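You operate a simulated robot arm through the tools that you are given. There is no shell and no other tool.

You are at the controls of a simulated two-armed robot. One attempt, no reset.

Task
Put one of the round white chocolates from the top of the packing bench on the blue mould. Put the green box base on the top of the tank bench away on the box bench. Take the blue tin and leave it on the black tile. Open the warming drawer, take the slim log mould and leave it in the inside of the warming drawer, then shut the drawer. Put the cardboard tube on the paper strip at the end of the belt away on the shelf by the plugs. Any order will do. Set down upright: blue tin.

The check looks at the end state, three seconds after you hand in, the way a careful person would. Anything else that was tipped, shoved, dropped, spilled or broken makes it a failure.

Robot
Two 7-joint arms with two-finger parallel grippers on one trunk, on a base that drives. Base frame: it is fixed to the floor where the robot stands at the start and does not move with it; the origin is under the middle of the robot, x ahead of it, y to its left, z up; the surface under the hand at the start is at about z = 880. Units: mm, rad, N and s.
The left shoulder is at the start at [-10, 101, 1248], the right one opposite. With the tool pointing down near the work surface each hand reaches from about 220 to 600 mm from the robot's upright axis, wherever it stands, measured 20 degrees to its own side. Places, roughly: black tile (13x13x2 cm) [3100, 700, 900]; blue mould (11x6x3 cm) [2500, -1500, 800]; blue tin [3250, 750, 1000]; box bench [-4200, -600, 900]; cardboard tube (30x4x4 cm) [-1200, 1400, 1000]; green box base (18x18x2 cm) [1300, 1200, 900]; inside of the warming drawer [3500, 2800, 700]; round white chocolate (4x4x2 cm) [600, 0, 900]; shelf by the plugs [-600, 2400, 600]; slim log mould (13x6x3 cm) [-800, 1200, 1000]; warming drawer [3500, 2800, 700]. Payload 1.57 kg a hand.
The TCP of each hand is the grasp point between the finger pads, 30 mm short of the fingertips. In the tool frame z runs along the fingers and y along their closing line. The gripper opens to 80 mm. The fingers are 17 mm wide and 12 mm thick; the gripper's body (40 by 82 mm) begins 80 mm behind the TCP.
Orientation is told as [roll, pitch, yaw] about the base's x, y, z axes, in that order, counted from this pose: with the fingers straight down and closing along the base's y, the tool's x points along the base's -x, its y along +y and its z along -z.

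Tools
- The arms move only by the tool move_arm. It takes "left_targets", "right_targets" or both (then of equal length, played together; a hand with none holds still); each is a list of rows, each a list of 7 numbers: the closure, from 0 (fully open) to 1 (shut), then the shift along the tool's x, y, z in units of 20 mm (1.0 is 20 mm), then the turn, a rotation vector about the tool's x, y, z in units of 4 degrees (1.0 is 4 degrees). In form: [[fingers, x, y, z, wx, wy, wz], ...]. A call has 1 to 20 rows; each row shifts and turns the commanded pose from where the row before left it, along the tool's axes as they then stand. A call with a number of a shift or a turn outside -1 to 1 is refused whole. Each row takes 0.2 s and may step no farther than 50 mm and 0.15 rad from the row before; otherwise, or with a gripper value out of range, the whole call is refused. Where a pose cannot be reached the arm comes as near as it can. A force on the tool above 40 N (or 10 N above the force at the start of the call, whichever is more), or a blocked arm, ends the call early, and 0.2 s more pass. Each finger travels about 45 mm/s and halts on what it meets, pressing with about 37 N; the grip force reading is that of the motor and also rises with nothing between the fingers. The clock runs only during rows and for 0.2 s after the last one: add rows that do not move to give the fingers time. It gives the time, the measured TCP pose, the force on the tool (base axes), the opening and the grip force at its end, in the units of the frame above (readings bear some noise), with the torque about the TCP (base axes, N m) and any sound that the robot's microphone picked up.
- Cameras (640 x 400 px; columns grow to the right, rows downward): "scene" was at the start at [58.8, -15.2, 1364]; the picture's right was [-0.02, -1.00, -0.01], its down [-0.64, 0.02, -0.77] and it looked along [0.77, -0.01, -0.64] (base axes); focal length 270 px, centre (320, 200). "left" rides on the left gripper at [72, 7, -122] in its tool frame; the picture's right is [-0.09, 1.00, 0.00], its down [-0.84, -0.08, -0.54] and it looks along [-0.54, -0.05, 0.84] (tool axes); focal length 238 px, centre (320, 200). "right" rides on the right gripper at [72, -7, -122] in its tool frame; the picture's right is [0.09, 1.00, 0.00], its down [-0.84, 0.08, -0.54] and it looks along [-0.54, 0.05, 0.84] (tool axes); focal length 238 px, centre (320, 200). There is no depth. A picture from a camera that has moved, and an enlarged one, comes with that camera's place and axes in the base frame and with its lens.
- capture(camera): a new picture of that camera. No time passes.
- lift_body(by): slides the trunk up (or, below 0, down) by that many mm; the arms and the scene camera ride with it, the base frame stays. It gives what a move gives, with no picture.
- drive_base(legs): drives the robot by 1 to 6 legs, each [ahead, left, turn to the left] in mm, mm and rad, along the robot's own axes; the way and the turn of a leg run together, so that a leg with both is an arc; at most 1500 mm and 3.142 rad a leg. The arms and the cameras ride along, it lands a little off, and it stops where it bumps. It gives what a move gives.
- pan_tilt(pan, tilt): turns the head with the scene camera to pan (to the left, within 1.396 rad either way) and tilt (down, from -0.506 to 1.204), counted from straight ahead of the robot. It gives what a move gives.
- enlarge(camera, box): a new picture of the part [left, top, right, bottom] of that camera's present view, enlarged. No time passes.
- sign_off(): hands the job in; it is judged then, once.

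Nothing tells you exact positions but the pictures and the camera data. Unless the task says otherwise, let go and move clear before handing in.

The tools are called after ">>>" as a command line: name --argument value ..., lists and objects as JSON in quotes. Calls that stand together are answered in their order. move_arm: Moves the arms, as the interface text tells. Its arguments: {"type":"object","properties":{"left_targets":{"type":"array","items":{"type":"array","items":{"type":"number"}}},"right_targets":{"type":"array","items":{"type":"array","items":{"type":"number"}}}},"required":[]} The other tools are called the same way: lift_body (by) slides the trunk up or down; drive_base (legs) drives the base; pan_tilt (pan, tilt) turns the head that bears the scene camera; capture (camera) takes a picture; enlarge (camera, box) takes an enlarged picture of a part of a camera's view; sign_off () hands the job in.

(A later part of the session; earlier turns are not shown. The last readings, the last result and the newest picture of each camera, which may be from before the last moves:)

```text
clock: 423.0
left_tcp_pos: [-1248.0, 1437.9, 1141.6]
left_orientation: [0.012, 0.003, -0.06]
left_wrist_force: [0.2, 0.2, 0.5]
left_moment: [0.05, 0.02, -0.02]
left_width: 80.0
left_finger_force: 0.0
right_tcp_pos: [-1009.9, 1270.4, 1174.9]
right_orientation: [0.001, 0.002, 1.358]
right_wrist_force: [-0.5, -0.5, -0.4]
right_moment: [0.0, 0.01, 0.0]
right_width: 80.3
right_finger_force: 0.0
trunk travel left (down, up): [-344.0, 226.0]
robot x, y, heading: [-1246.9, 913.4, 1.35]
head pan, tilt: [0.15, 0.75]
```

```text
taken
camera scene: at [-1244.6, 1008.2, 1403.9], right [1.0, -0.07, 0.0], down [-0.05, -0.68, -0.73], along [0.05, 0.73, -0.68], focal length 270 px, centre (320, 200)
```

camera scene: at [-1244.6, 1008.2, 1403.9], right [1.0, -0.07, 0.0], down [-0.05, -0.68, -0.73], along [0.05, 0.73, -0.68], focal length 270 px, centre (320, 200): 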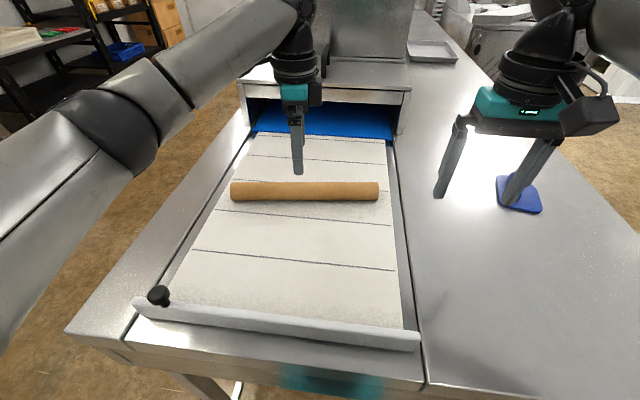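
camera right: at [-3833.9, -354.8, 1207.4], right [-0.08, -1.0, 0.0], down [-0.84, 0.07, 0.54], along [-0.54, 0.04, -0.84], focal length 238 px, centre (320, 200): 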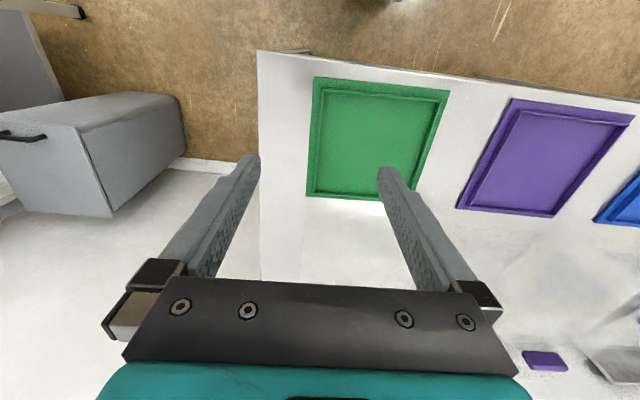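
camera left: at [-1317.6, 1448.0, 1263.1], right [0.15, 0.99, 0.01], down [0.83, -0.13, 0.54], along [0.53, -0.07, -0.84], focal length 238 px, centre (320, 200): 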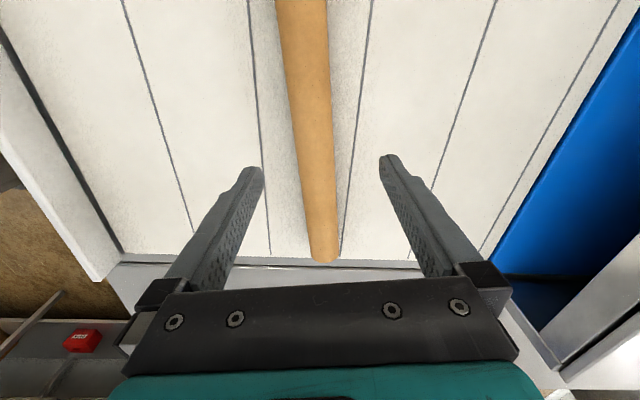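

Centred over the tube. I'll descend so the fingertips pass just below its middle, then close gently.

>>> move_arm --left_targets '[[0, 0, -0.15, 0.8, 0.1, 0, 0], [0, 0, 0, 1, 0, 0, 0], [0, 0, 0, 1, 0, 0, 0], [0, 0, 0, 0.8, 0, 0, 0], [0, 0, 0, 0.6, 0, 0, 0], [0, 0, 0, 0, 0, 0, 0]]'

>>> move_arm --left_targets '[[0.2, 0, 0, 0, 0, 0, 0], [0.4, 0, 0, 0, 0, 0, 0], [0.5, 0, 0, 0, 0, 0, 0], [0.56, 0, 0, 0, 0, 0, 0], [0.56, 0, 0, 0, 0, 0, 0]]'

>>> capture --camera "left"

>>> enlarge --camera "scene" --box '[210, 90, 410, 240]'

```text
clock: 424.4
left_tcp_pos: [-1248.9, 1435.0, 1057.9]
left_orientation: [0.004, 0.003, -0.059]
left_wrist_force: [-0.4, -0.2, 0.2]
left_moment: [0.0, 0.03, 0.05]
left_width: 79.8
left_finger_force: 0.0
right_tcp_pos: [-1008.1, 1269.2, 1173.6]
right_orientation: [0.002, 0.003, 1.355]
right_wrist_force: [0.1, -0.2, -0.4]
right_moment: [-0.02, 0.02, -0.04]
right_width: 80.0
right_finger_force: 0.0
trunk travel left (down, up): [-344.0, 226.0]
robot x, y, heading: [-1251.6, 916.7, 1.35]
head pan, tilt: [0.15, 0.75]
```

```text
clock: 425.6
left_tcp_pos: [-1249.1, 1435.4, 1057.6]
left_orientation: [0.005, 0.004, -0.06]
left_wrist_force: [-0.6, -0.7, 0.0]
left_moment: [-0.01, 0.01, -0.05]
left_width: 38.6
left_finger_force: 29.6
right_tcp_pos: [-1008.8, 1270.0, 1175.4]
right_orientation: [0.002, 0.002, 1.357]
right_wrist_force: [-0.4, 0.3, 0.4]
right_moment: [0.02, 0.0, 0.01]
right_width: 80.1
right_finger_force: 0.0
trunk travel left (down, up): [-344.0, 226.0]
robot x, y, heading: [-1245.9, 918.5, 1.348]
head pan, tilt: [0.15, 0.75]
```

```text
taken
camera left: at [-1318.5, 1445.9, 1179.8], right [0.15, 0.99, 0.0], down [0.83, -0.13, 0.54], along [0.53, -0.08, -0.84], focal length 238 px, centre (320, 200)
```

left: 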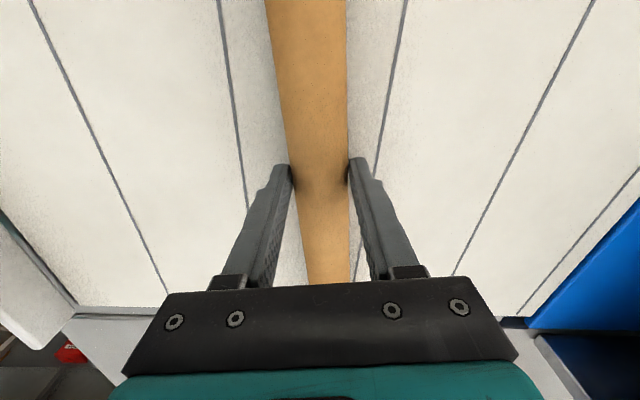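

```text
2.67 times, centred on (310, 165) of scene
camera zoom: at [-1244.3, 1008.4, 1403.9], right [1.0, -0.07, 0.0], down [-0.05, -0.68, -0.73], along [0.05, 0.73, -0.68], focal length 720 px, centre (347, 293)
```

zoom: 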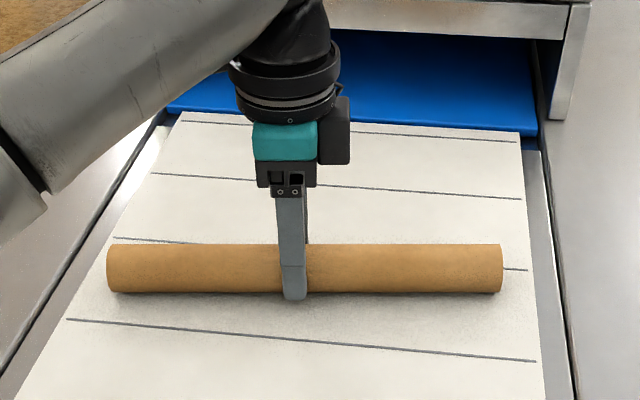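

The tube is gripped near its middle. I'll lift it.

>>> move_arm --left_targets '[[0.57, 0, 0, -0.3, 0, 0, 0], [0.57, 0, 0, -0.6, 0, 0, 0], [0.57, 0, 0, -0.8, 0, 0, 0], [0.57, 0, 0, -0.8, 0, 0, 0], [0.57, 0, 0, -0.8, 0, 0, 0], [0.57, 0, 0, -0.8, 0, 0, 0], [0.57, 0, 0, -0.8, 0, 0, 0], [0.57, 0, 0, 0, 0, 0, 0]]'

>>> capture --camera "scene"

```text
clock: 427.4
left_tcp_pos: [-1247.9, 1435.5, 1155.1]
left_orientation: [0.002, 0.004, -0.059]
left_wrist_force: [0.7, -0.4, -0.8]
left_moment: [0.04, -0.04, 0.0]
left_width: 38.0
left_finger_force: 37.2
right_tcp_pos: [-1008.8, 1269.5, 1173.9]
right_orientation: [0.003, 0.004, 1.358]
right_wrist_force: [0.9, 0.6, 0.1]
right_moment: [0.01, 0.02, 0.01]
right_width: 80.1
right_finger_force: 0.1
trunk travel left (down, up): [-344.0, 226.0]
robot x, y, heading: [-1248.9, 913.7, 1.347]
head pan, tilt: [0.15, 0.75]
```

```text
taken
camera scene: at [-1244.3, 1008.5, 1403.9], right [1.0, -0.07, 0.0], down [-0.05, -0.68, -0.73], along [0.05, 0.73, -0.68], focal length 270 px, centre (320, 200)
```

scene: 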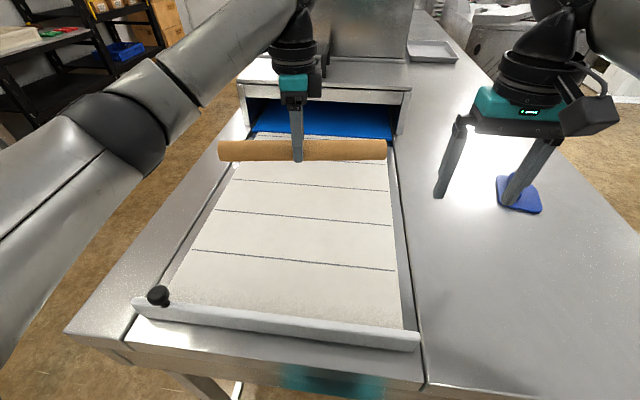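

Tube lifted cleanly. I'll draw it in, back off, and go around to the side of the bench where the plugs are.

>>> move_arm --left_targets '[[0.57, 0.16, -0.95, -0.1, 0, 0, 0], [0.57, 0.16, -0.95, -0.1, 0, 0, 0], [0.57, 0.16, -0.95, 0, 0, 0, 0], [0.57, 0.16, -0.95, 0, 0, 0, 0], [0.57, 0.16, -0.95, 0, 0, 0, 0], [0.57, 0.16, -0.95, 0, 0, 0, 0], [0.57, 0, 0, 0, 0, 0, 0]]'

>>> drive_base --legs '[[-520, 0, 0], [0, -1150, 0]]'

>>> pan_tilt --pan 0.2 --tilt 0.45

>>> capture --camera "scene"

```text
clock: 429.0
left_tcp_pos: [-1273.9, 1322.5, 1159.5]
left_orientation: [0.002, 0.005, -0.06]
left_wrist_force: [0.0, -0.4, -0.9]
left_moment: [0.01, 0.01, -0.02]
left_width: 38.3
left_finger_force: 36.6
right_tcp_pos: [-1009.4, 1269.4, 1175.2]
right_orientation: [0.001, 0.003, 1.357]
right_wrist_force: [-0.2, 0.7, 0.1]
right_moment: [0.03, -0.01, 0.01]
right_width: 79.8
right_finger_force: 0.1
trunk travel left (down, up): [-344.0, 226.0]
robot x, y, heading: [-1250.9, 915.2, 1.347]
head pan, tilt: [0.15, 0.75]
```

```text
clock: 437.4
left_tcp_pos: [-280.7, 551.9, 1160.4]
left_orientation: [0.005, 0.005, -0.076]
left_wrist_force: [0.3, -0.2, -0.9]
left_moment: [0.02, 0.0, 0.01]
left_width: 37.8
left_finger_force: 37.0
right_tcp_pos: [-16.0, 495.3, 1175.2]
right_orientation: [0.002, 0.002, 1.34]
right_wrist_force: [-0.3, 0.4, -0.6]
right_moment: [-0.03, 0.0, 0.02]
right_width: 80.1
right_finger_force: 0.0
trunk travel left (down, up): [-344.0, 226.0]
robot x, y, heading: [-261.1, 148.9, 1.327]
head pan, tilt: [0.15, 0.75]
```

```text
clock: 438.2
left_tcp_pos: [-280.1, 553.0, 1160.1]
left_orientation: [0.005, 0.001, -0.079]
left_wrist_force: [0.3, 0.2, 0.0]
left_moment: [0.03, 0.01, 0.04]
left_width: 37.9
left_finger_force: 37.0
right_tcp_pos: [-17.2, 495.1, 1173.5]
right_orientation: [0.0, 0.001, 1.34]
right_wrist_force: [0.3, 0.2, 0.1]
right_moment: [-0.03, 0.0, -0.04]
right_width: 79.9
right_finger_force: 0.1
trunk travel left (down, up): [-344.0, 226.0]
robot x, y, heading: [-262.9, 144.8, 1.327]
head pan, tilt: [0.201, 0.45]
```

```text
taken
camera scene: at [-260.3, 247.6, 1430.3], right [1.0, -0.04, 0.0], down [-0.02, -0.44, -0.9], along [0.04, 0.9, -0.44], focal length 270 px, centre (320, 200)
```

scene: 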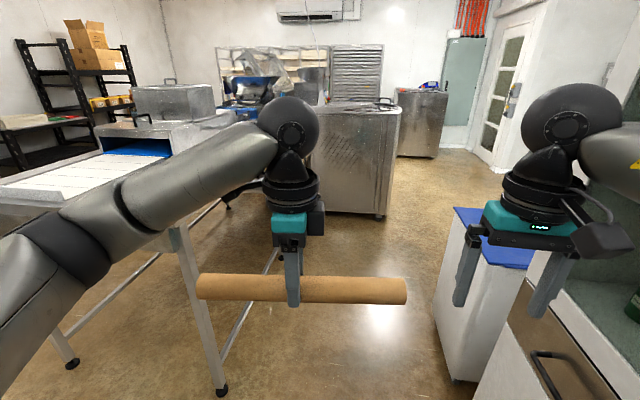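

I'll shift a little left, away from the cabinet, and drive up the corridor.

>>> drive_base --legs '[[0, 90, 0.03], [1400, 0, 0]]'

>>> pan_tilt --pan 0.7 --tilt 0.6

>>> capture --camera "scene"

>>> pan_tilt --pan 0 --tilt 0.6

>>> capture --camera "scene"

```text
clock: 445.8
left_tcp_pos: [-92.9, 1909.5, 1160.3]
left_orientation: [0.004, 0.003, -0.047]
left_wrist_force: [-0.6, 0.4, -0.6]
left_moment: [-0.01, 0.02, 0.02]
left_width: 37.8
left_finger_force: 36.9
right_tcp_pos: [171.7, 1860.3, 1174.3]
right_orientation: [0.003, 0.001, 1.372]
right_wrist_force: [0.0, 0.8, 0.1]
right_moment: [-0.02, 0.0, 0.01]
right_width: 79.9
right_finger_force: 0.0
trunk travel left (down, up): [-344.0, 226.0]
robot x, y, heading: [-62.5, 1502.3, 1.355]
head pan, tilt: [0.201, 0.45]
```

```text
clock: 446.7
left_tcp_pos: [-93.1, 1909.7, 1160.4]
left_orientation: [0.004, 0.002, -0.047]
left_wrist_force: [0.7, 0.4, -0.4]
left_moment: [-0.01, 0.01, -0.03]
left_width: 38.0
left_finger_force: 36.9
right_tcp_pos: [171.0, 1859.4, 1174.6]
right_orientation: [0.001, 0.002, 1.369]
right_wrist_force: [0.5, -0.6, 0.3]
right_moment: [0.0, 0.01, 0.03]
right_width: 80.2
right_finger_force: 0.0
trunk travel left (down, up): [-344.0, 226.0]
robot x, y, heading: [-66.8, 1503.0, 1.358]
head pan, tilt: [0.7, 0.6]
```

```text
taken
camera scene: at [-106.7, 1591.5, 1416.8], right [0.88, 0.47, 0.0], down [0.26, -0.5, -0.83], along [-0.39, 0.73, -0.56], focal length 270 px, centre (320, 200)
```

scene: 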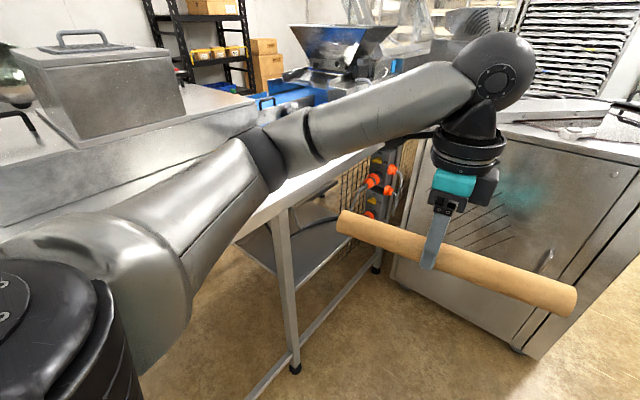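

```text
clock: 447.8
left_tcp_pos: [-94.4, 1910.1, 1160.5]
left_orientation: [0.003, 0.003, -0.048]
left_wrist_force: [0.0, -0.4, -0.8]
left_moment: [0.0, -0.02, 0.02]
left_width: 37.9
left_finger_force: 36.9
right_tcp_pos: [170.6, 1861.8, 1174.5]
right_orientation: [0.002, 0.002, 1.372]
right_wrist_force: [-1.1, -0.5, -0.7]
right_moment: [-0.01, 0.01, -0.02]
right_width: 79.9
right_finger_force: 0.1
trunk travel left (down, up): [-344.0, 226.0]
robot x, y, heading: [-63.3, 1504.2, 1.351]
head pan, tilt: [0.0, 0.6]
```

```text
taken
camera scene: at [-46.8, 1599.7, 1416.8], right [0.98, -0.21, 0.0], down [-0.12, -0.55, -0.83], along [0.17, 0.81, -0.56], focal length 270 px, centre (320, 200)
```

scene: 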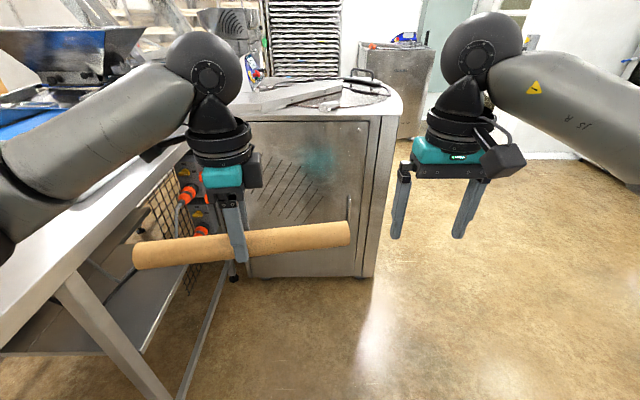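

I can see the shelf under the bench beside the orange plugs. I'll zoom in to measure it.

>>> enlarge --camera "scene" --box '[0, 160, 280, 400]'

>>> pan_tilt --pan 0.6 --tilt 0.85

>>> capture --camera "scene"

```text
1.67 times, centred on (140, 280) of scene
camera zoom: at [-46.8, 1599.7, 1416.8], right [0.98, -0.21, 0.0], down [-0.12, -0.55, -0.83], along [0.17, 0.81, -0.56], focal length 450 px, centre (620, 67)
```

zoom: 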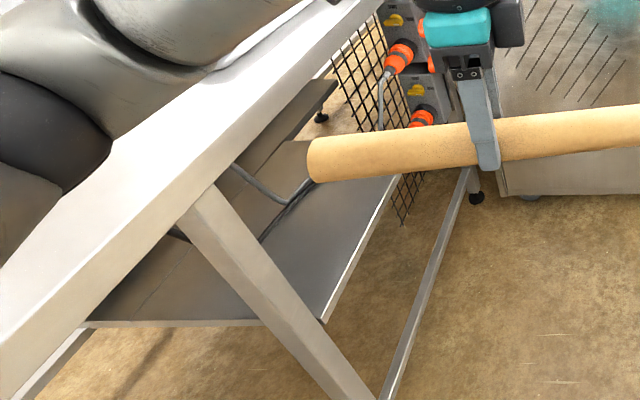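

```text
clock: 448.8
left_tcp_pos: [-93.2, 1909.1, 1160.4]
left_orientation: [0.004, 0.004, -0.049]
left_wrist_force: [-0.9, 0.3, -0.4]
left_moment: [0.0, -0.03, -0.04]
left_width: 37.9
left_finger_force: 36.9
right_tcp_pos: [172.0, 1860.7, 1175.8]
right_orientation: [0.0, 0.002, 1.371]
right_wrist_force: [-0.9, 0.3, 0.2]
right_moment: [0.02, 0.01, 0.0]
right_width: 80.0
right_finger_force: 0.1
trunk travel left (down, up): [-344.0, 226.0]
robot x, y, heading: [-65.5, 1504.0, 1.36]
head pan, tilt: [0.6, 0.85]
```

```text
taken
camera scene: at [-94.9, 1585.7, 1395.9], right [0.93, 0.38, 0.0], down [0.28, -0.7, -0.66], along [-0.25, 0.61, -0.75], focal length 270 px, centre (320, 200)
```

scene: 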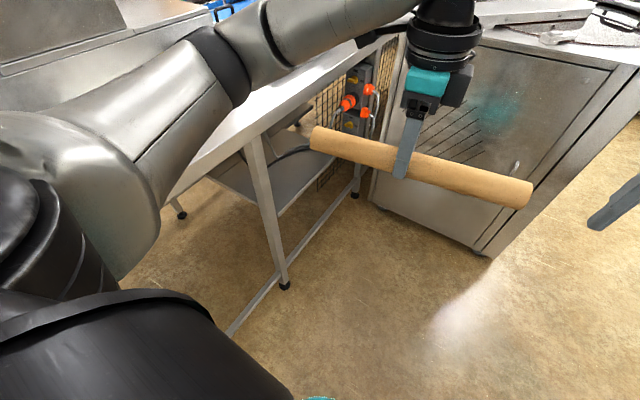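

The opening between the leg and the plug mesh is too narrow for the tube sideways, so it must go in lengthwise, held near one end. I'll hand it over in the air: first turn the right hand so it can grip the tube's right end.

>>> move_arm --right_targets '[[0, 0, -0.8, -0.5, 0, 0, 0], [0, 0, -0.8, -0.5, 0, 0, -1], [0, 0, 0, 0, 0, 0, -1], [0, 0, 0, 0, 0, 0, -1], [0, 0, 0, 0, 0, 0, -1], [0, 0, 0, 0, 0, 0, -1], [0, 0, 0, 0, 0, 0, -1], [0, 0, 0, 0, 0, 0, -1], [0, 0, 0, 0, 0, 0, -1], [0, 0, 0, 0, 0, 0, -1], [0, 0, 0, 0, 0, 0, -1], [0, 0, 0, 0, 0, 0, -1], [0, 0, 0, 0, 0, 0, -1], [0, 0, 0, 0, 0, 0, -1], [0, 0, 0, 0, 0, 0, -1], [0, 0, 0, 0, 0, 0, -1], [0, 0, 0, 0, 0, 0, -1], [0, 0, 0, 0, 0, 0, -1], [0, 0, 0, 0, 0, 0, -1], [0, 0, 0, 0, 0, 0, -1]]'

>>> move_arm --right_targets '[[0, 0, 0, 0, 0, 0, -1], [0, 0, 0, 0, 0, 0, -1], [0, 0, 0, 0, 0, 0, -1], [0, 0, 0, 0, 0, 0, -1], [0, 0, 0, 0, 0, 0, -1], [0, 0, 0, 0, 0, 0, -0.7], [0, 0, 0, 0, 0, 0, 0]]'

>>> pan_tilt --pan 0 --tilt 0.6

>>> capture --camera "scene"

>>> capture --camera "right"

```text
clock: 453.0
left_tcp_pos: [-94.4, 1909.2, 1160.5]
left_orientation: [0.002, 0.004, -0.046]
left_wrist_force: [0.0, -0.4, 0.5]
left_moment: [0.03, -0.01, 0.0]
left_width: 38.0
left_finger_force: 36.7
right_tcp_pos: [201.9, 1853.7, 1194.3]
right_orientation: [0.002, 0.001, 2.207]
right_wrist_force: [-0.2, 0.3, -0.1]
right_moment: [0.01, 0.02, 0.03]
right_width: 79.8
right_finger_force: 0.1
right hand out of reach, approached as far as the arm can: row 14, 15, 16, 17, 18, 19, 20
trunk travel left (down, up): [-344.0, 226.0]
robot x, y, heading: [-66.7, 1508.1, 1.356]
head pan, tilt: [0.6, 0.85]
```

```text
clock: 454.6
left_tcp_pos: [-93.1, 1909.5, 1160.2]
left_orientation: [0.003, 0.003, -0.048]
left_wrist_force: [-0.3, -0.4, 0.0]
left_moment: [0.02, 0.02, 0.04]
left_width: 38.0
left_finger_force: 36.9
right_tcp_pos: [180.9, 1836.7, 1195.5]
right_orientation: [0.0, 0.001, 2.319]
right_wrist_force: [-0.3, 0.2, -0.5]
right_moment: [-0.01, 0.0, 0.01]
right_width: 79.9
right_finger_force: 0.0
right hand out of reach, approached as far as the arm can: row 1, 2, 3, 4, 5, 6
trunk travel left (down, up): [-344.0, 226.0]
robot x, y, heading: [-66.5, 1500.2, 1.357]
head pan, tilt: [0.6, 0.85]
```

```text
clock: 455.6
left_tcp_pos: [-91.8, 1910.1, 1160.4]
left_orientation: [0.004, 0.004, -0.047]
left_wrist_force: [0.3, 0.1, -1.1]
left_moment: [-0.02, 0.0, -0.01]
left_width: 38.0
left_finger_force: 36.8
right_tcp_pos: [181.0, 1836.8, 1195.4]
right_orientation: [0.0, -0.002, 2.321]
right_wrist_force: [-0.2, 0.5, -0.2]
right_moment: [-0.01, -0.04, 0.01]
right_width: 80.0
right_finger_force: 0.0
trunk travel left (down, up): [-344.0, 226.0]
robot x, y, heading: [-66.8, 1503.4, 1.358]
head pan, tilt: [0.0, 0.6]
```

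```text
taken
camera scene: at [-46.8, 1599.8, 1416.7], right [0.98, -0.21, 0.0], down [-0.12, -0.55, -0.82], along [0.17, 0.81, -0.57], focal length 270 px, centre (320, 200)
```

scene: 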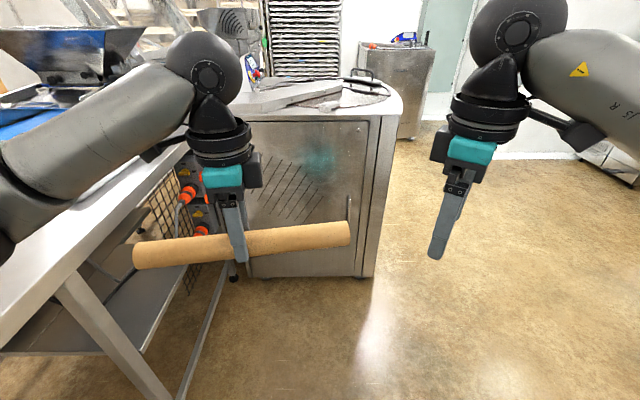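

```text
taken
camera right: at [233.4, 1787.7, 1317.4], right [-0.67, -0.75, 0.0], down [-0.63, 0.56, 0.54], along [-0.4, 0.36, -0.84], focal length 238 px, centre (320, 200)
```

right: 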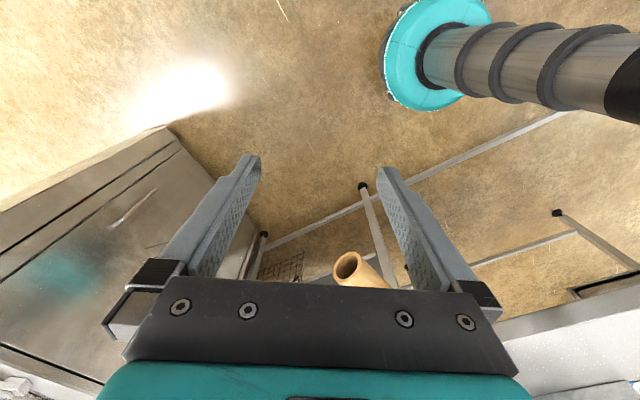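

The right wrist can't turn that far, so no mid-air handover. Instead I'll set the tube down briefly on the clear bench strip pointing inward and re-grip its end with the left hand. First I'll restore the right hand and turn to face the bench.

>>> move_arm --right_targets '[[0, 0, 0, 0, 0, 0, 1], [0, 0, 0, 0, 0, 0, 1], [0, 0, 0, 0, 0, 0, 1], [0, 0, 0, 0, 0, 0, 1], [0, 0, 0, 0, 0, 0, 1], [0, 0, 0, 0, 0, 0, 1], [0, 0, 0, 0, 0, 0, 1], [0, 0, 0, 0, 0, 0, 1], [0, 0, 0, 0, 0, 0, 1], [0, 0, 0, 0, 0, 0, 1], [0, 0, 0, 0, 0, 0, 1], [0, 0, 0, 0, 0, 0, 1], [0, 0, 0, 0, 0, 0, 1], [0, 0, 0, 0, 0, 0, 0.8]]'

>>> drive_base --legs '[[0, -150, 0], [0, 0, 1.58]]'

>>> pan_tilt --pan 0 --tilt 0.6

>>> capture --camera "scene"

```text
clock: 458.6
left_tcp_pos: [-93.8, 1909.5, 1160.6]
left_orientation: [0.003, 0.004, -0.048]
left_wrist_force: [0.4, 0.0, -0.8]
left_moment: [-0.01, 0.02, 0.02]
left_width: 38.2
left_finger_force: 36.3
right_tcp_pos: [180.3, 1837.8, 1193.9]
right_orientation: [0.001, -0.001, 1.358]
right_wrist_force: [-0.2, -0.2, 0.4]
right_moment: [0.0, 0.02, -0.02]
right_width: 80.0
right_finger_force: 0.0
trunk travel left (down, up): [-344.0, 226.0]
robot x, y, heading: [-64.8, 1501.6, 1.353]
head pan, tilt: [0.0, 0.6]
```

```text
clock: 463.8
left_tcp_pos: [-323.3, 1439.6, 1160.3]
left_orientation: [0.004, 0.002, 1.53]
left_wrist_force: [0.3, -0.3, -0.7]
left_moment: [-0.01, 0.02, -0.03]
left_width: 38.3
left_finger_force: 37.4
right_tcp_pos: [-254.0, 1714.7, 1194.6]
right_orientation: [0.001, 0.0, 2.938]
right_wrist_force: [-0.4, -0.8, 0.3]
right_moment: [0.0, 0.01, 0.01]
right_width: 80.1
right_finger_force: 0.1
trunk travel left (down, up): [-344.0, 226.0]
robot x, y, heading: [82.2, 1473.3, 2.941]
head pan, tilt: [0.0, 0.6]
```

```text
clock: 464.4
left_tcp_pos: [-323.2, 1440.5, 1160.3]
left_orientation: [0.007, 0.003, 1.533]
left_wrist_force: [-0.6, 0.8, -0.9]
left_moment: [0.02, -0.02, 0.03]
left_width: 38.0
left_finger_force: 37.0
right_tcp_pos: [-253.5, 1715.4, 1195.3]
right_orientation: [-0.001, -0.001, 2.938]
right_wrist_force: [-0.5, 0.0, -0.3]
right_moment: [-0.01, -0.02, 0.0]
right_width: 80.2
right_finger_force: 0.0
trunk travel left (down, up): [-344.0, 226.0]
robot x, y, heading: [85.4, 1470.9, 2.94]
head pan, tilt: [0.0, 0.6]
```

```text
taken
camera scene: at [-17.4, 1492.0, 1416.8], right [0.2, 0.98, 0.0], down [0.55, -0.12, -0.83], along [-0.81, 0.17, -0.56], focal length 270 px, centre (320, 200)
```

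scene: 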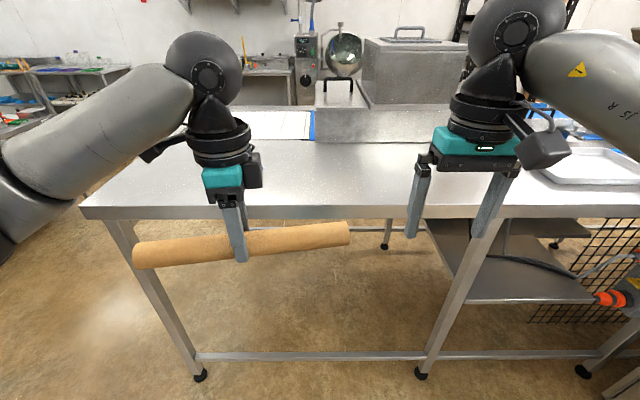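

Now the view is clear: the shelf is just right of the second leg, with the plugs at its far end, about 420 mm deep. I can keep the middle grip and insert the tube lengthwise. I'll turn the tube to point ahead and tuck the right hand back.

>>> move_arm --left_targets '[[0.57, 0, 0, 0, 0, 0, -1], [0.57, 0, 0, 0, 0, 0, -1], [0.57, 0, 0, 0, 0, 0, -1], [0.57, 0, 0, 0, 0, 0, -1], [0.57, 0, 0, 0, 0, 0, -1], [0.57, 0, 0, 0, 0, 0, -1], [0.57, 0, 0, 0, 0, 0, -1], [0.57, 0, 0, 0, 0, 0, -1], [0.57, 0, 0, 0, 0, 0, -1], [0.57, 0, 0, 0, 0, 0, -1], [0.57, 0, 0, 0, 0, 0, -1], [0.57, 0, 0, 0, 0, 0, -1], [0.57, 0, 0, 0, 0, 0, -1], [0.57, 0, 0, 0, 0, 0, -1], [0.57, 0, 0, 0, 0, 0, -1], [0.57, 0, 0, 0, 0, 0, -1], [0.57, 0, 0, 0, 0, 0, -1], [0.57, 0, 0, 0, 0, 0, -1], [0.57, 0, 0, 0, 0, 0, -1], [0.57, 0, 0, 0, 0, 0, -1]]' --right_targets '[[0, 0.7, -0.4, -0.4, 0, 0, 0], [0, 0.7, -0.4, -0.4, 0, 0, 0], [0, 0.7, -0.4, -0.4, 0, 0, 0], [0, 0.7, -0.4, -0.4, 0, 0, 0], [0, 0.7, -0.4, -0.4, 0, 0, 0], [0, 0.7, -0.4, -0.4, 0, 0, 0], [0, 0.7, -0.4, -0.4, 0, 0, 0], [0, 0, 0, 0, 0, 0, 0], [0, 0, 0, 0, 0, 0, 0], [0, 0, 0, 0, 0, 0, 0], [0, 0, 0, 0, 0, 0, 0], [0, 0, 0, 0, 0, 0, 0], [0, 0, 0, 0, 0, 0, 0], [0, 0, 0, 0, 0, 0, 0], [0, 0, 0, 0, 0, 0, 0], [0, 0, 0, 0, 0, 0, 0], [0, 0, 0, 0, 0, 0, 0], [0, 0, 0, 0, 0, 0, 0], [0, 0, 0, 0, 0, 0, 0], [0, 0, 0, 0, 0, 0, 0]]'

>>> capture --camera "scene"

```text
clock: 468.6
left_tcp_pos: [-324.5, 1440.1, 1161.1]
left_orientation: [0.005, -0.002, 2.929]
left_wrist_force: [-1.0, 1.5, -0.3]
left_moment: [-0.01, 0.01, -0.01]
left_width: 38.0
left_finger_force: 37.2
right_tcp_pos: [-146.1, 1749.9, 1250.9]
right_orientation: [0.001, 0.001, 2.939]
right_wrist_force: [-0.8, -1.1, -0.8]
right_moment: [0.01, 0.02, -0.01]
right_width: 80.2
right_finger_force: 0.0
trunk travel left (down, up): [-344.0, 226.0]
robot x, y, heading: [81.5, 1469.5, 2.94]
head pan, tilt: [0.0, 0.6]
```

```text
taken
camera scene: at [-17.4, 1491.9, 1416.8], right [0.2, 0.98, 0.0], down [0.55, -0.12, -0.83], along [-0.81, 0.17, -0.56], focal length 270 px, centre (320, 200)
```

scene: 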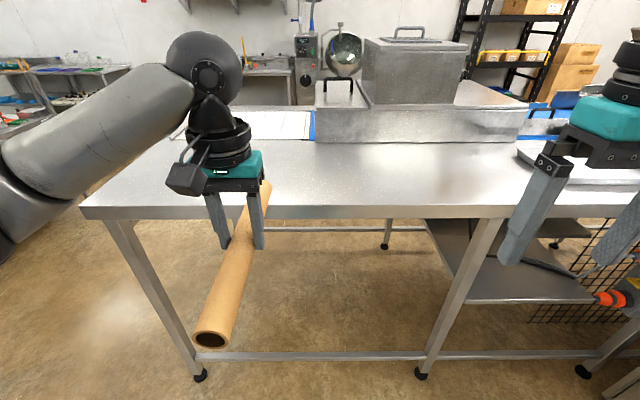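

The tube now points ahead. I'll lower the trunk and the left hand to shelf height while still in the open, then move sideways to the shelf.

>>> lift_body --by -335

>>> move_arm --left_targets '[[0.57, 0, 0, 0.9, 0, 0, 0], [0.57, 0, 0, 0.9, 0, 0, 0], [0.57, 0, 0, 0.9, 0, 0, 0], [0.57, 0, 0, 0.9, 0, 0, 0], [0.57, 0, 0, 0.9, 0, 0, 0], [0.57, 0, 0, 0.9, 0, 0, 0], [0.57, 0, 0, 0, 0, 0, 0]]'

>>> drive_base --legs '[[0, -700, 0]]'

>>> capture --camera "scene"

>>> capture --camera "left"

```text
clock: 471.9
left_tcp_pos: [-324.9, 1440.8, 825.7]
left_orientation: [0.002, -0.002, 2.927]
left_wrist_force: [-0.3, -0.3, -0.4]
left_moment: [0.0, 0.02, 0.04]
left_width: 37.8
left_finger_force: 36.9
right_tcp_pos: [-145.7, 1750.6, 914.4]
right_orientation: [0.002, 0.0, 2.938]
right_wrist_force: [0.1, 0.4, -1.1]
right_moment: [0.0, 0.02, 0.02]
right_width: 80.0
right_finger_force: 0.1
trunk travel left (down, up): [-9.0, 561.0]
robot x, y, heading: [80.4, 1473.2, 2.932]
head pan, tilt: [0.0, 0.6]
```

```text
clock: 473.5
left_tcp_pos: [-324.5, 1439.8, 716.8]
left_orientation: [0.003, -0.001, 2.926]
left_wrist_force: [0.1, -0.2, -0.1]
left_moment: [-0.03, 0.0, 0.03]
left_width: 37.7
left_finger_force: 37.3
right_tcp_pos: [-147.0, 1749.3, 915.1]
right_orientation: [0.001, 0.0, 2.936]
right_wrist_force: [0.9, -0.1, -0.1]
right_moment: [0.0, 0.03, -0.01]
right_width: 79.9
right_finger_force: 0.0
trunk travel left (down, up): [-9.0, 561.0]
robot x, y, heading: [81.7, 1472.0, 2.934]
head pan, tilt: [0.0, 0.6]
```

```text
clock: 477.4
left_tcp_pos: [-177.7, 2124.4, 717.7]
left_orientation: [0.001, -0.002, 2.919]
left_wrist_force: [0.1, 0.0, -1.0]
left_moment: [0.03, -0.02, 0.03]
left_width: 37.9
left_finger_force: 37.0
right_tcp_pos: [1.0, 2430.8, 916.0]
right_orientation: [-0.001, 0.004, 2.932]
right_wrist_force: [0.5, 0.0, 0.1]
right_moment: [0.01, -0.03, 0.01]
right_width: 80.0
right_finger_force: 0.0
trunk travel left (down, up): [-9.0, 561.0]
robot x, y, heading: [229.6, 2159.4, 2.929]
head pan, tilt: [0.0, 0.6]
stopped in leg 1: the robot was blocked; the commanded pose is now the measured one
```

```text
taken
camera scene: at [128.4, 2172.8, 1082.0], right [0.21, 0.98, 0.0], down [0.55, -0.12, -0.83], along [-0.81, 0.18, -0.56], focal length 270 px, centre (320, 200)
```

scene: 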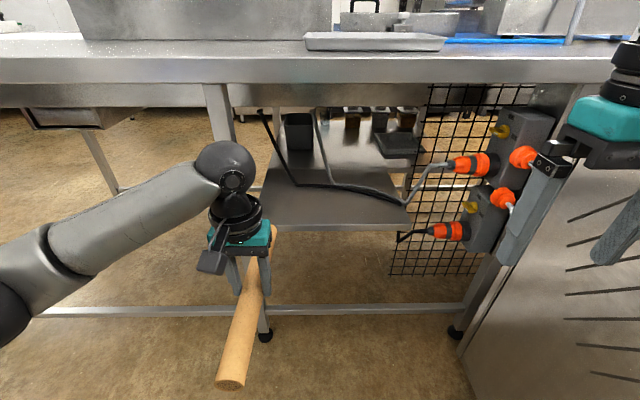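

```text
taken
camera left: at [-107.8, 2102.4, 838.4], right [-0.31, -0.95, 0.0], down [-0.8, 0.26, 0.54], along [-0.52, 0.17, -0.84], focal length 238 px, centre (320, 200)
```

left: 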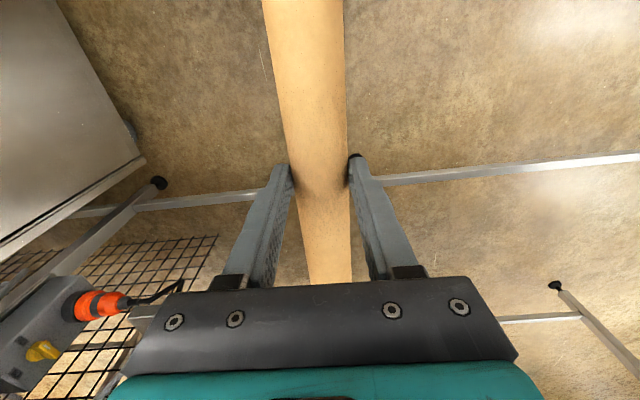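

The robot touched something on the right at the end of that move. I'll ease left a little and zoom in on the shelf.

>>> drive_base --legs '[[0, 40, 0.01]]'

>>> enlarge --camera "scene" --box '[190, 70, 430, 250]'

```text
clock: 478.2
left_tcp_pos: [-186.7, 2083.3, 716.1]
left_orientation: [0.003, -0.001, 2.925]
left_wrist_force: [-0.4, -0.2, -0.2]
left_moment: [-0.02, 0.03, -0.02]
left_width: 38.0
left_finger_force: 37.0
right_tcp_pos: [-10.8, 2394.0, 914.6]
right_orientation: [-0.001, 0.003, 2.941]
right_wrist_force: [-0.4, -0.2, 0.1]
right_moment: [0.01, -0.01, 0.01]
right_width: 79.9
right_finger_force: 0.2
trunk travel left (down, up): [-9.0, 561.0]
robot x, y, heading: [218.1, 2115.9, 2.938]
head pan, tilt: [0.0, 0.6]
```

```text
2.22 times, centred on (310, 160) of scene
camera zoom: at [119.9, 2136.0, 1081.8], right [0.2, 0.98, 0.0], down [0.55, -0.11, -0.83], along [-0.81, 0.17, -0.56], focal length 600 px, centre (342, 289)
```

zoom: 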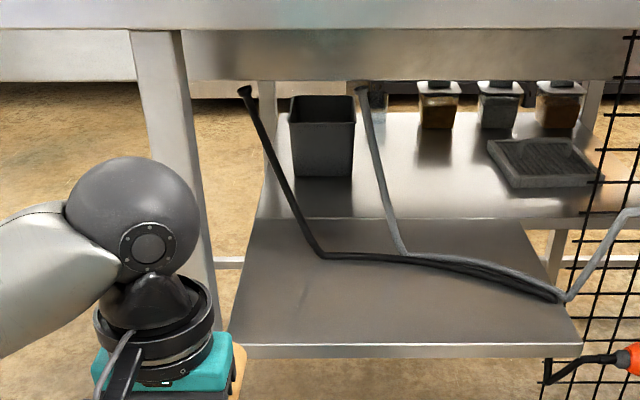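

Now I can see the shelf well: 430 mm wide and 350 mm deep at z≈600, with cables lying only on its back half. The opening is about 390 mm, so the tube fits sideways along the front. I'll turn the tube back to lie across.

>>> move_arm --left_targets '[[0.57, 0, 0, 0, 0, 0, 1], [0.57, 0, 0, 0, 0, 0, 1], [0.57, 0, 0, 0, 0, 0, 1], [0.57, 0, 0, 0, 0, 0, 1], [0.57, 0, 0, 0, 0, 0, 1], [0.57, 0, 0, 0, 0, 0, 1], [0.57, 0, 0, 0, 0, 0, 1], [0.57, 0, 0, 0, 0, 0, 1], [0.57, 0, 0, 0, 0, 0, 1], [0.57, 0, 0, 0, 0, 0, 1], [0.57, 0, 0, 0, 0, 0, 1], [0.57, 0, 0, 0, 0, 0, 1], [0.57, 0, 0, 0, 0, 0, 1], [0.57, 0, 0, 0, 0, 0, 1], [0.57, 0, 0, 0, 0, 0, 1], [0.57, 0, 0, 0, 0, 0, 1], [0.57, 0, 0, 0, 0, 0, 1], [0.57, 0, 0, 0, 0, 0, 1], [0.57, 0, 0, 0, 0, 0, 1], [0.57, 0, 0, 0, 0, 0, 1]]'

>>> move_arm --left_targets '[[0.57, 0, 0, 0, 0, 0, 1], [0.57, 0, 0, 0, 0, 0, 1], [0.57, 0, 0, 0, 0, 0, 0.2], [0.57, 0, 0, 0, 0, 0, 0]]'

>>> capture --camera "scene"

```text
clock: 482.4
left_tcp_pos: [-186.5, 2083.7, 716.9]
left_orientation: [0.002, 0.003, 1.528]
left_wrist_force: [0.0, -0.1, 0.0]
left_moment: [0.0, 0.01, 0.02]
left_width: 37.9
left_finger_force: 37.5
right_tcp_pos: [-10.0, 2392.1, 914.6]
right_orientation: [-0.001, 0.003, 2.941]
right_wrist_force: [0.9, 0.4, 0.5]
right_moment: [0.0, 0.01, 0.0]
right_width: 79.9
right_finger_force: 0.0
trunk travel left (down, up): [-9.0, 561.0]
robot x, y, heading: [220.2, 2116.1, 2.937]
head pan, tilt: [0.0, 0.6]
```

```text
clock: 483.4
left_tcp_pos: [-186.4, 2083.7, 716.7]
left_orientation: [0.001, 0.003, 1.377]
left_wrist_force: [0.1, 0.0, -0.8]
left_moment: [0.03, -0.01, -0.01]
left_width: 37.8
left_finger_force: 37.0
right_tcp_pos: [-9.4, 2392.6, 914.8]
right_orientation: [0.001, 0.0, 2.94]
right_wrist_force: [-0.4, 0.2, -1.0]
right_moment: [-0.01, 0.01, 0.0]
right_width: 80.0
right_finger_force: 0.1
trunk travel left (down, up): [-9.0, 561.0]
robot x, y, heading: [218.1, 2115.7, 2.945]
head pan, tilt: [0.0, 0.6]
```

```text
taken
camera scene: at [119.9, 2136.0, 1081.8], right [0.2, 0.98, 0.0], down [0.55, -0.11, -0.83], along [-0.81, 0.17, -0.56], focal length 270 px, centre (320, 200)
```

scene: 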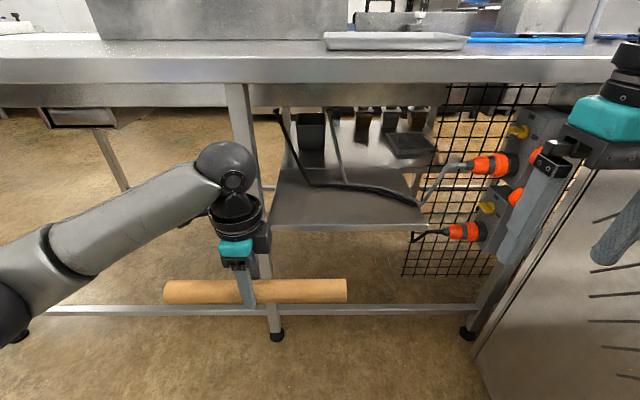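

The tube is now across. To keep the wrist clear of the bench rim I'll tilt the hand forward about 30° around the tube's axis.

>>> move_arm --left_targets '[[0.57, 0, 0, 0, -0.94, 0, 0], [0.57, 0, 0, 0, -0.94, 0, 0], [0.57, 0, 0, 0, -0.94, 0, 0], [0.57, 0, 0, 0, -0.94, 0, 0], [0.57, 0, 0, 0, -0.94, 0, 0], [0.57, 0, 0, 0, -0.94, 0, 0], [0.57, 0, 0, 0, -0.94, 0, 0], [0.57, 0, 0, 0, -0.94, 0, 0], [0.57, 0, 0, 0, 0, 0, 0]]'

>>> capture --camera "scene"

```text
clock: 485.4
left_tcp_pos: [-186.3, 2083.8, 717.9]
left_orientation: [0.527, 0.003, 1.377]
left_wrist_force: [-0.5, 0.0, 0.3]
left_moment: [0.0, 0.01, -0.01]
left_width: 38.1
left_finger_force: 37.3
right_tcp_pos: [-9.7, 2393.9, 914.7]
right_orientation: [-0.001, 0.001, 2.942]
right_wrist_force: [-0.8, 0.8, -0.2]
right_moment: [0.01, -0.01, 0.0]
right_width: 79.9
right_finger_force: 0.1
trunk travel left (down, up): [-9.0, 561.0]
robot x, y, heading: [219.5, 2112.6, 2.938]
head pan, tilt: [0.0, 0.6]
```

```text
taken
camera scene: at [119.9, 2136.0, 1081.8], right [0.2, 0.98, 0.0], down [0.55, -0.11, -0.83], along [-0.81, 0.17, -0.56], focal length 270 px, centre (320, 200)
```

scene: 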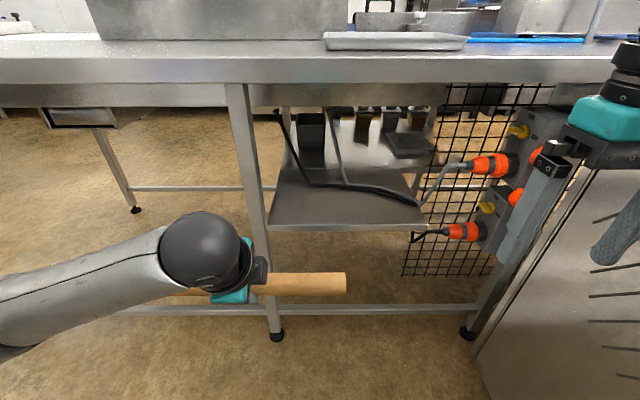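

The tilt works. I'll slide the left hand to the right in front of the body so the robot can stay clear of the steel cabinet.

>>> move_arm --left_targets '[[0.57, -0.95, 0, 0, 0, 0, 0], [0.57, -0.95, 0, 0, 0, 0, 0], [0.57, -0.95, 0, 0, 0, 0, 0], [0.57, -0.95, 0, 0, 0, 0, 0], [0.57, -0.95, 0, 0, 0, 0, 0], [0.57, -0.95, 0, 0, 0, 0, 0], [0.57, -0.95, 0, 0, 0, 0, 0], [0.57, -0.95, 0, 0, 0, 0, 0], [0.57, 0, 0, 0, 0, 0, 0]]'

>>> capture --camera "scene"

```text
clock: 487.4
left_tcp_pos: [-157.8, 2234.0, 716.0]
left_orientation: [0.527, 0.004, 1.378]
left_wrist_force: [0.3, -0.8, -0.9]
left_moment: [0.0, 0.01, -0.04]
left_width: 37.7
left_finger_force: 37.3
right_tcp_pos: [-9.9, 2393.4, 915.0]
right_orientation: [0.0, 0.003, 2.941]
right_wrist_force: [0.3, 0.4, -0.6]
right_moment: [0.02, -0.01, -0.01]
right_width: 79.8
right_finger_force: 0.1
trunk travel left (down, up): [-9.0, 561.0]
robot x, y, heading: [217.3, 2117.9, 2.94]
head pan, tilt: [0.0, 0.6]
```

```text
taken
camera scene: at [119.9, 2136.1, 1081.8], right [0.2, 0.98, 0.0], down [0.55, -0.11, -0.83], along [-0.81, 0.17, -0.56], focal length 270 px, centre (320, 200)
```

scene: 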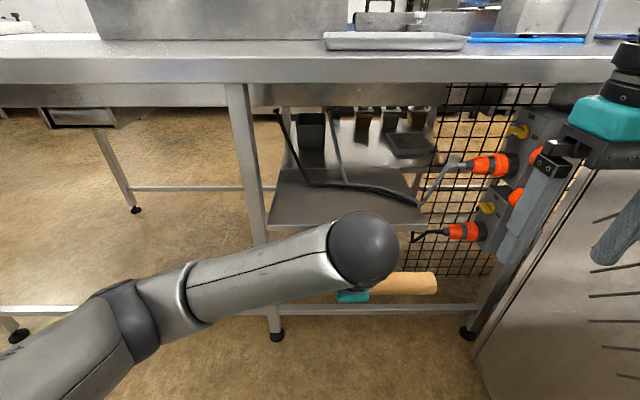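

Both arms are well clear. I'll lower the tube to about 30 mm above shelf level while still outside, then drive in.

>>> move_arm --left_targets '[[0.57, -0.2, -0.42, 0.72, 0, 0, 0], [0.57, -0.2, -0.42, 0.72, 0, 0, 0], [0.57, 0, -0.42, 0.72, 0, 0, 0], [0.57, 0, 0, 0, 0, 0, 0]]'

>>> drive_base --legs '[[230, 0, 0]]'

>>> capture --camera "scene"

>>> capture --camera "left"

```text
clock: 488.4
left_tcp_pos: [-155.4, 2240.8, 666.2]
left_orientation: [0.527, 0.003, 1.376]
left_wrist_force: [0.0, 0.2, -0.7]
left_moment: [-0.03, -0.02, 0.04]
left_width: 38.0
left_finger_force: 37.2
right_tcp_pos: [-11.0, 2391.5, 914.5]
right_orientation: [0.001, 0.003, 2.943]
right_wrist_force: [-0.3, 0.6, 0.7]
right_moment: [-0.03, -0.01, -0.01]
right_width: 80.1
right_finger_force: 0.0
trunk travel left (down, up): [-9.0, 561.0]
robot x, y, heading: [216.1, 2115.5, 2.935]
head pan, tilt: [0.0, 0.6]
```

```text
clock: 490.2
left_tcp_pos: [-381.6, 2287.0, 666.5]
left_orientation: [0.526, 0.003, 1.38]
left_wrist_force: [0.0, -0.5, -0.8]
left_moment: [0.01, 0.01, 0.03]
left_width: 38.0
left_finger_force: 37.3
right_tcp_pos: [-236.0, 2440.0, 914.1]
right_orientation: [0.001, 0.001, 2.941]
right_wrist_force: [0.9, 0.5, -0.7]
right_moment: [-0.03, 0.02, -0.01]
right_width: 80.0
right_finger_force: 0.2
trunk travel left (down, up): [-9.0, 561.0]
robot x, y, heading: [-4.6, 2167.1, 2.941]
head pan, tilt: [0.0, 0.6]
```

```text
taken
camera scene: at [-105.2, 2182.4, 1081.8], right [0.2, 0.98, 0.0], down [0.55, -0.11, -0.83], along [-0.81, 0.17, -0.56], focal length 270 px, centre (320, 200)
```

scene: 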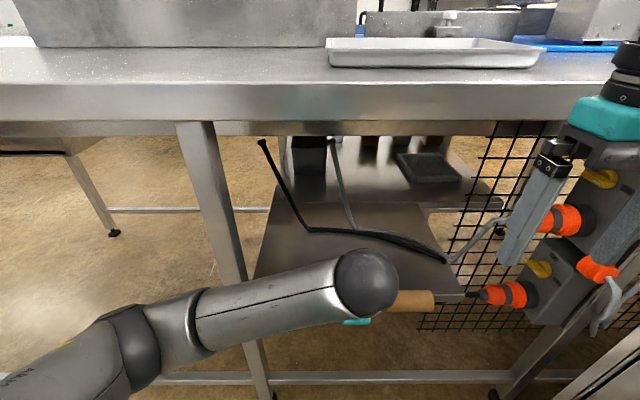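

```text
taken
camera left: at [-338.5, 2206.7, 774.8], right [-0.83, 0.26, 0.5], down [0.49, 0.76, 0.43], along [-0.27, 0.6, -0.75], focal length 238 px, centre (320, 200)
```

left: 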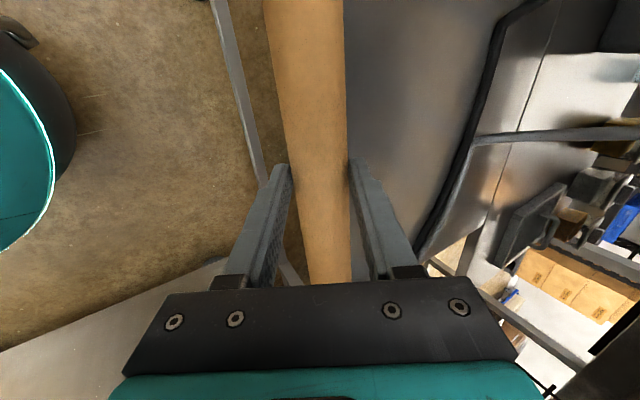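

The tube is just in front of the shelf edge with about 50 mm to the leg and 85 mm to the plug cable. I'll lift the right hand away from the sockets, then move in the last bit.

>>> move_arm --right_targets '[[0, 0.3, 0, -1, 0, 0, 0], [0, 0.3, 0, -1, 0, 0, 0], [0, 0, 0, -1, 0, 0, 0], [0, 0, 0, -1, 0, 0, 0], [0, 0, 0, -1, 0, 0, 0], [0, 0, 0, -1, 0, 0, 0], [0, 0, 0, 0, 0, 0, 0]]'

>>> drive_base --legs '[[105, 0, 0]]'

>>> capture --camera "left"

>>> capture --camera "scene"

```text
clock: 491.8
left_tcp_pos: [-380.8, 2286.5, 665.4]
left_orientation: [0.526, 0.002, 1.379]
left_wrist_force: [0.5, 0.6, 0.0]
left_moment: [-0.02, 0.0, -0.01]
left_width: 37.5
left_finger_force: 36.4
right_tcp_pos: [-224.3, 2437.7, 1036.7]
right_orientation: [0.0, 0.002, 2.942]
right_wrist_force: [-0.9, -0.9, -0.4]
right_moment: [-0.05, 0.02, 0.01]
right_width: 80.1
right_finger_force: 0.0
trunk travel left (down, up): [-9.0, 561.0]
robot x, y, heading: [-3.8, 2161.4, 2.94]
head pan, tilt: [0.0, 0.6]
```

```text
clock: 492.9
left_tcp_pos: [-482.7, 2309.0, 667.1]
left_orientation: [0.527, 0.003, 1.375]
left_wrist_force: [0.0, -0.1, 0.1]
left_moment: [0.0, -0.01, 0.0]
left_width: 37.8
left_finger_force: 37.3
right_tcp_pos: [-327.0, 2458.9, 1036.3]
right_orientation: [-0.001, 0.001, 2.937]
right_wrist_force: [-0.9, 0.9, 0.2]
right_moment: [0.04, 0.01, -0.03]
right_width: 80.0
right_finger_force: 0.0
trunk travel left (down, up): [-9.0, 561.0]
robot x, y, heading: [-110.6, 2184.5, 2.938]
head pan, tilt: [0.0, 0.6]
```

```text
taken
camera left: at [-440.9, 2228.7, 774.8], right [-0.83, 0.26, 0.5], down [0.5, 0.76, 0.43], along [-0.27, 0.6, -0.75], focal length 238 px, centre (320, 200)
```

left: 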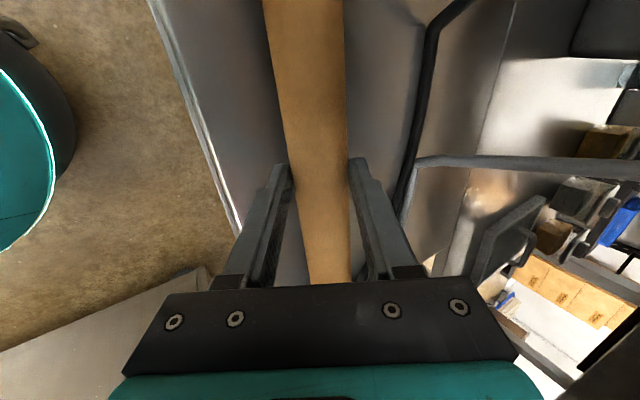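

```text
taken
camera scene: at [-207.7, 2203.9, 1081.8], right [0.2, 0.98, 0.0], down [0.55, -0.12, -0.83], along [-0.81, 0.17, -0.57], focal length 270 px, centre (320, 200)
```

scene: 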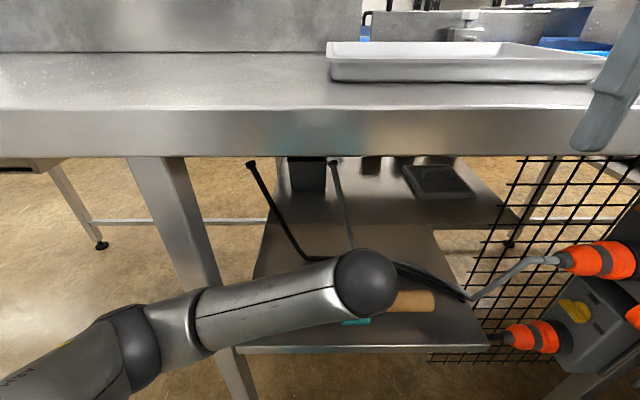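

The tube is over the shelf, parallel to its front edge and clear of the cables. I'll lower it gently until it touches.

>>> move_arm --left_targets '[[0.57, 0, -0.2, 0.345, 0, 0, 0], [0.57, 0, -0.2, 0.345, 0, 0, 0], [0.57, 0, -0.15, 0.26, 0, 0, 0], [0.57, 0, 0, 0, 0, 0, 0]]'

>>> move_arm --left_targets '[[0.57, 0, -0.063, 0.108, 0, 0, 0], [0.57, 0, -0.063, 0.108, 0, 0, 0], [0.57, 0, 0, 0, 0, 0, 0]]'

>>> capture --camera "scene"

```text
clock: 493.9
left_tcp_pos: [-483.8, 2307.5, 643.5]
left_orientation: [0.526, 0.001, 1.378]
left_wrist_force: [0.4, -0.4, -0.2]
left_moment: [-0.01, -0.01, 0.03]
left_width: 37.9
left_finger_force: 37.2
right_tcp_pos: [-326.4, 2459.3, 1036.9]
right_orientation: [0.002, 0.002, 2.939]
right_wrist_force: [-0.3, -1.1, 0.5]
right_moment: [0.0, 0.01, 0.01]
right_width: 80.0
right_finger_force: 0.0
trunk travel left (down, up): [-9.0, 561.0]
robot x, y, heading: [-111.7, 2184.1, 2.935]
head pan, tilt: [0.0, 0.6]
```

```text
clock: 494.7
left_tcp_pos: [-482.6, 2309.0, 641.7]
left_orientation: [0.531, 0.002, 1.375]
left_wrist_force: [4.4, -5.7, 17.9]
left_moment: [-0.3, -0.38, -0.04]
left_width: 38.0
left_finger_force: 37.2
right_tcp_pos: [-325.7, 2457.1, 1036.6]
right_orientation: [0.0, 0.002, 2.938]
right_wrist_force: [-0.2, 0.4, -0.3]
right_moment: [0.01, 0.0, 0.01]
right_width: 80.1
right_finger_force: 0.1
trunk travel left (down, up): [-9.0, 561.0]
robot x, y, heading: [-107.4, 2183.7, 2.934]
head pan, tilt: [0.0, 0.6]
```

```text
taken
camera scene: at [-206.6, 2203.2, 1082.1], right [0.2, 0.98, 0.0], down [0.55, -0.11, -0.83], along [-0.81, 0.17, -0.56], focal length 270 px, centre (320, 200)
```

scene: 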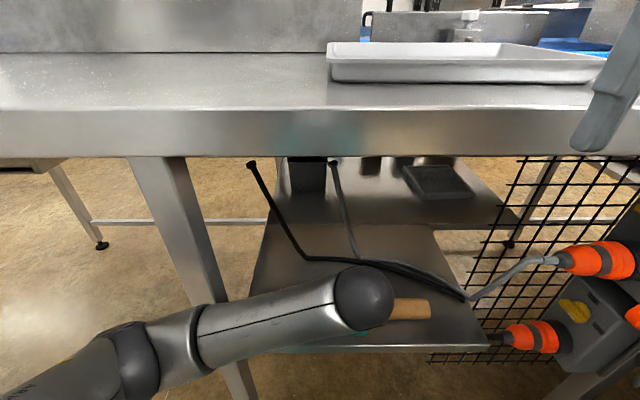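

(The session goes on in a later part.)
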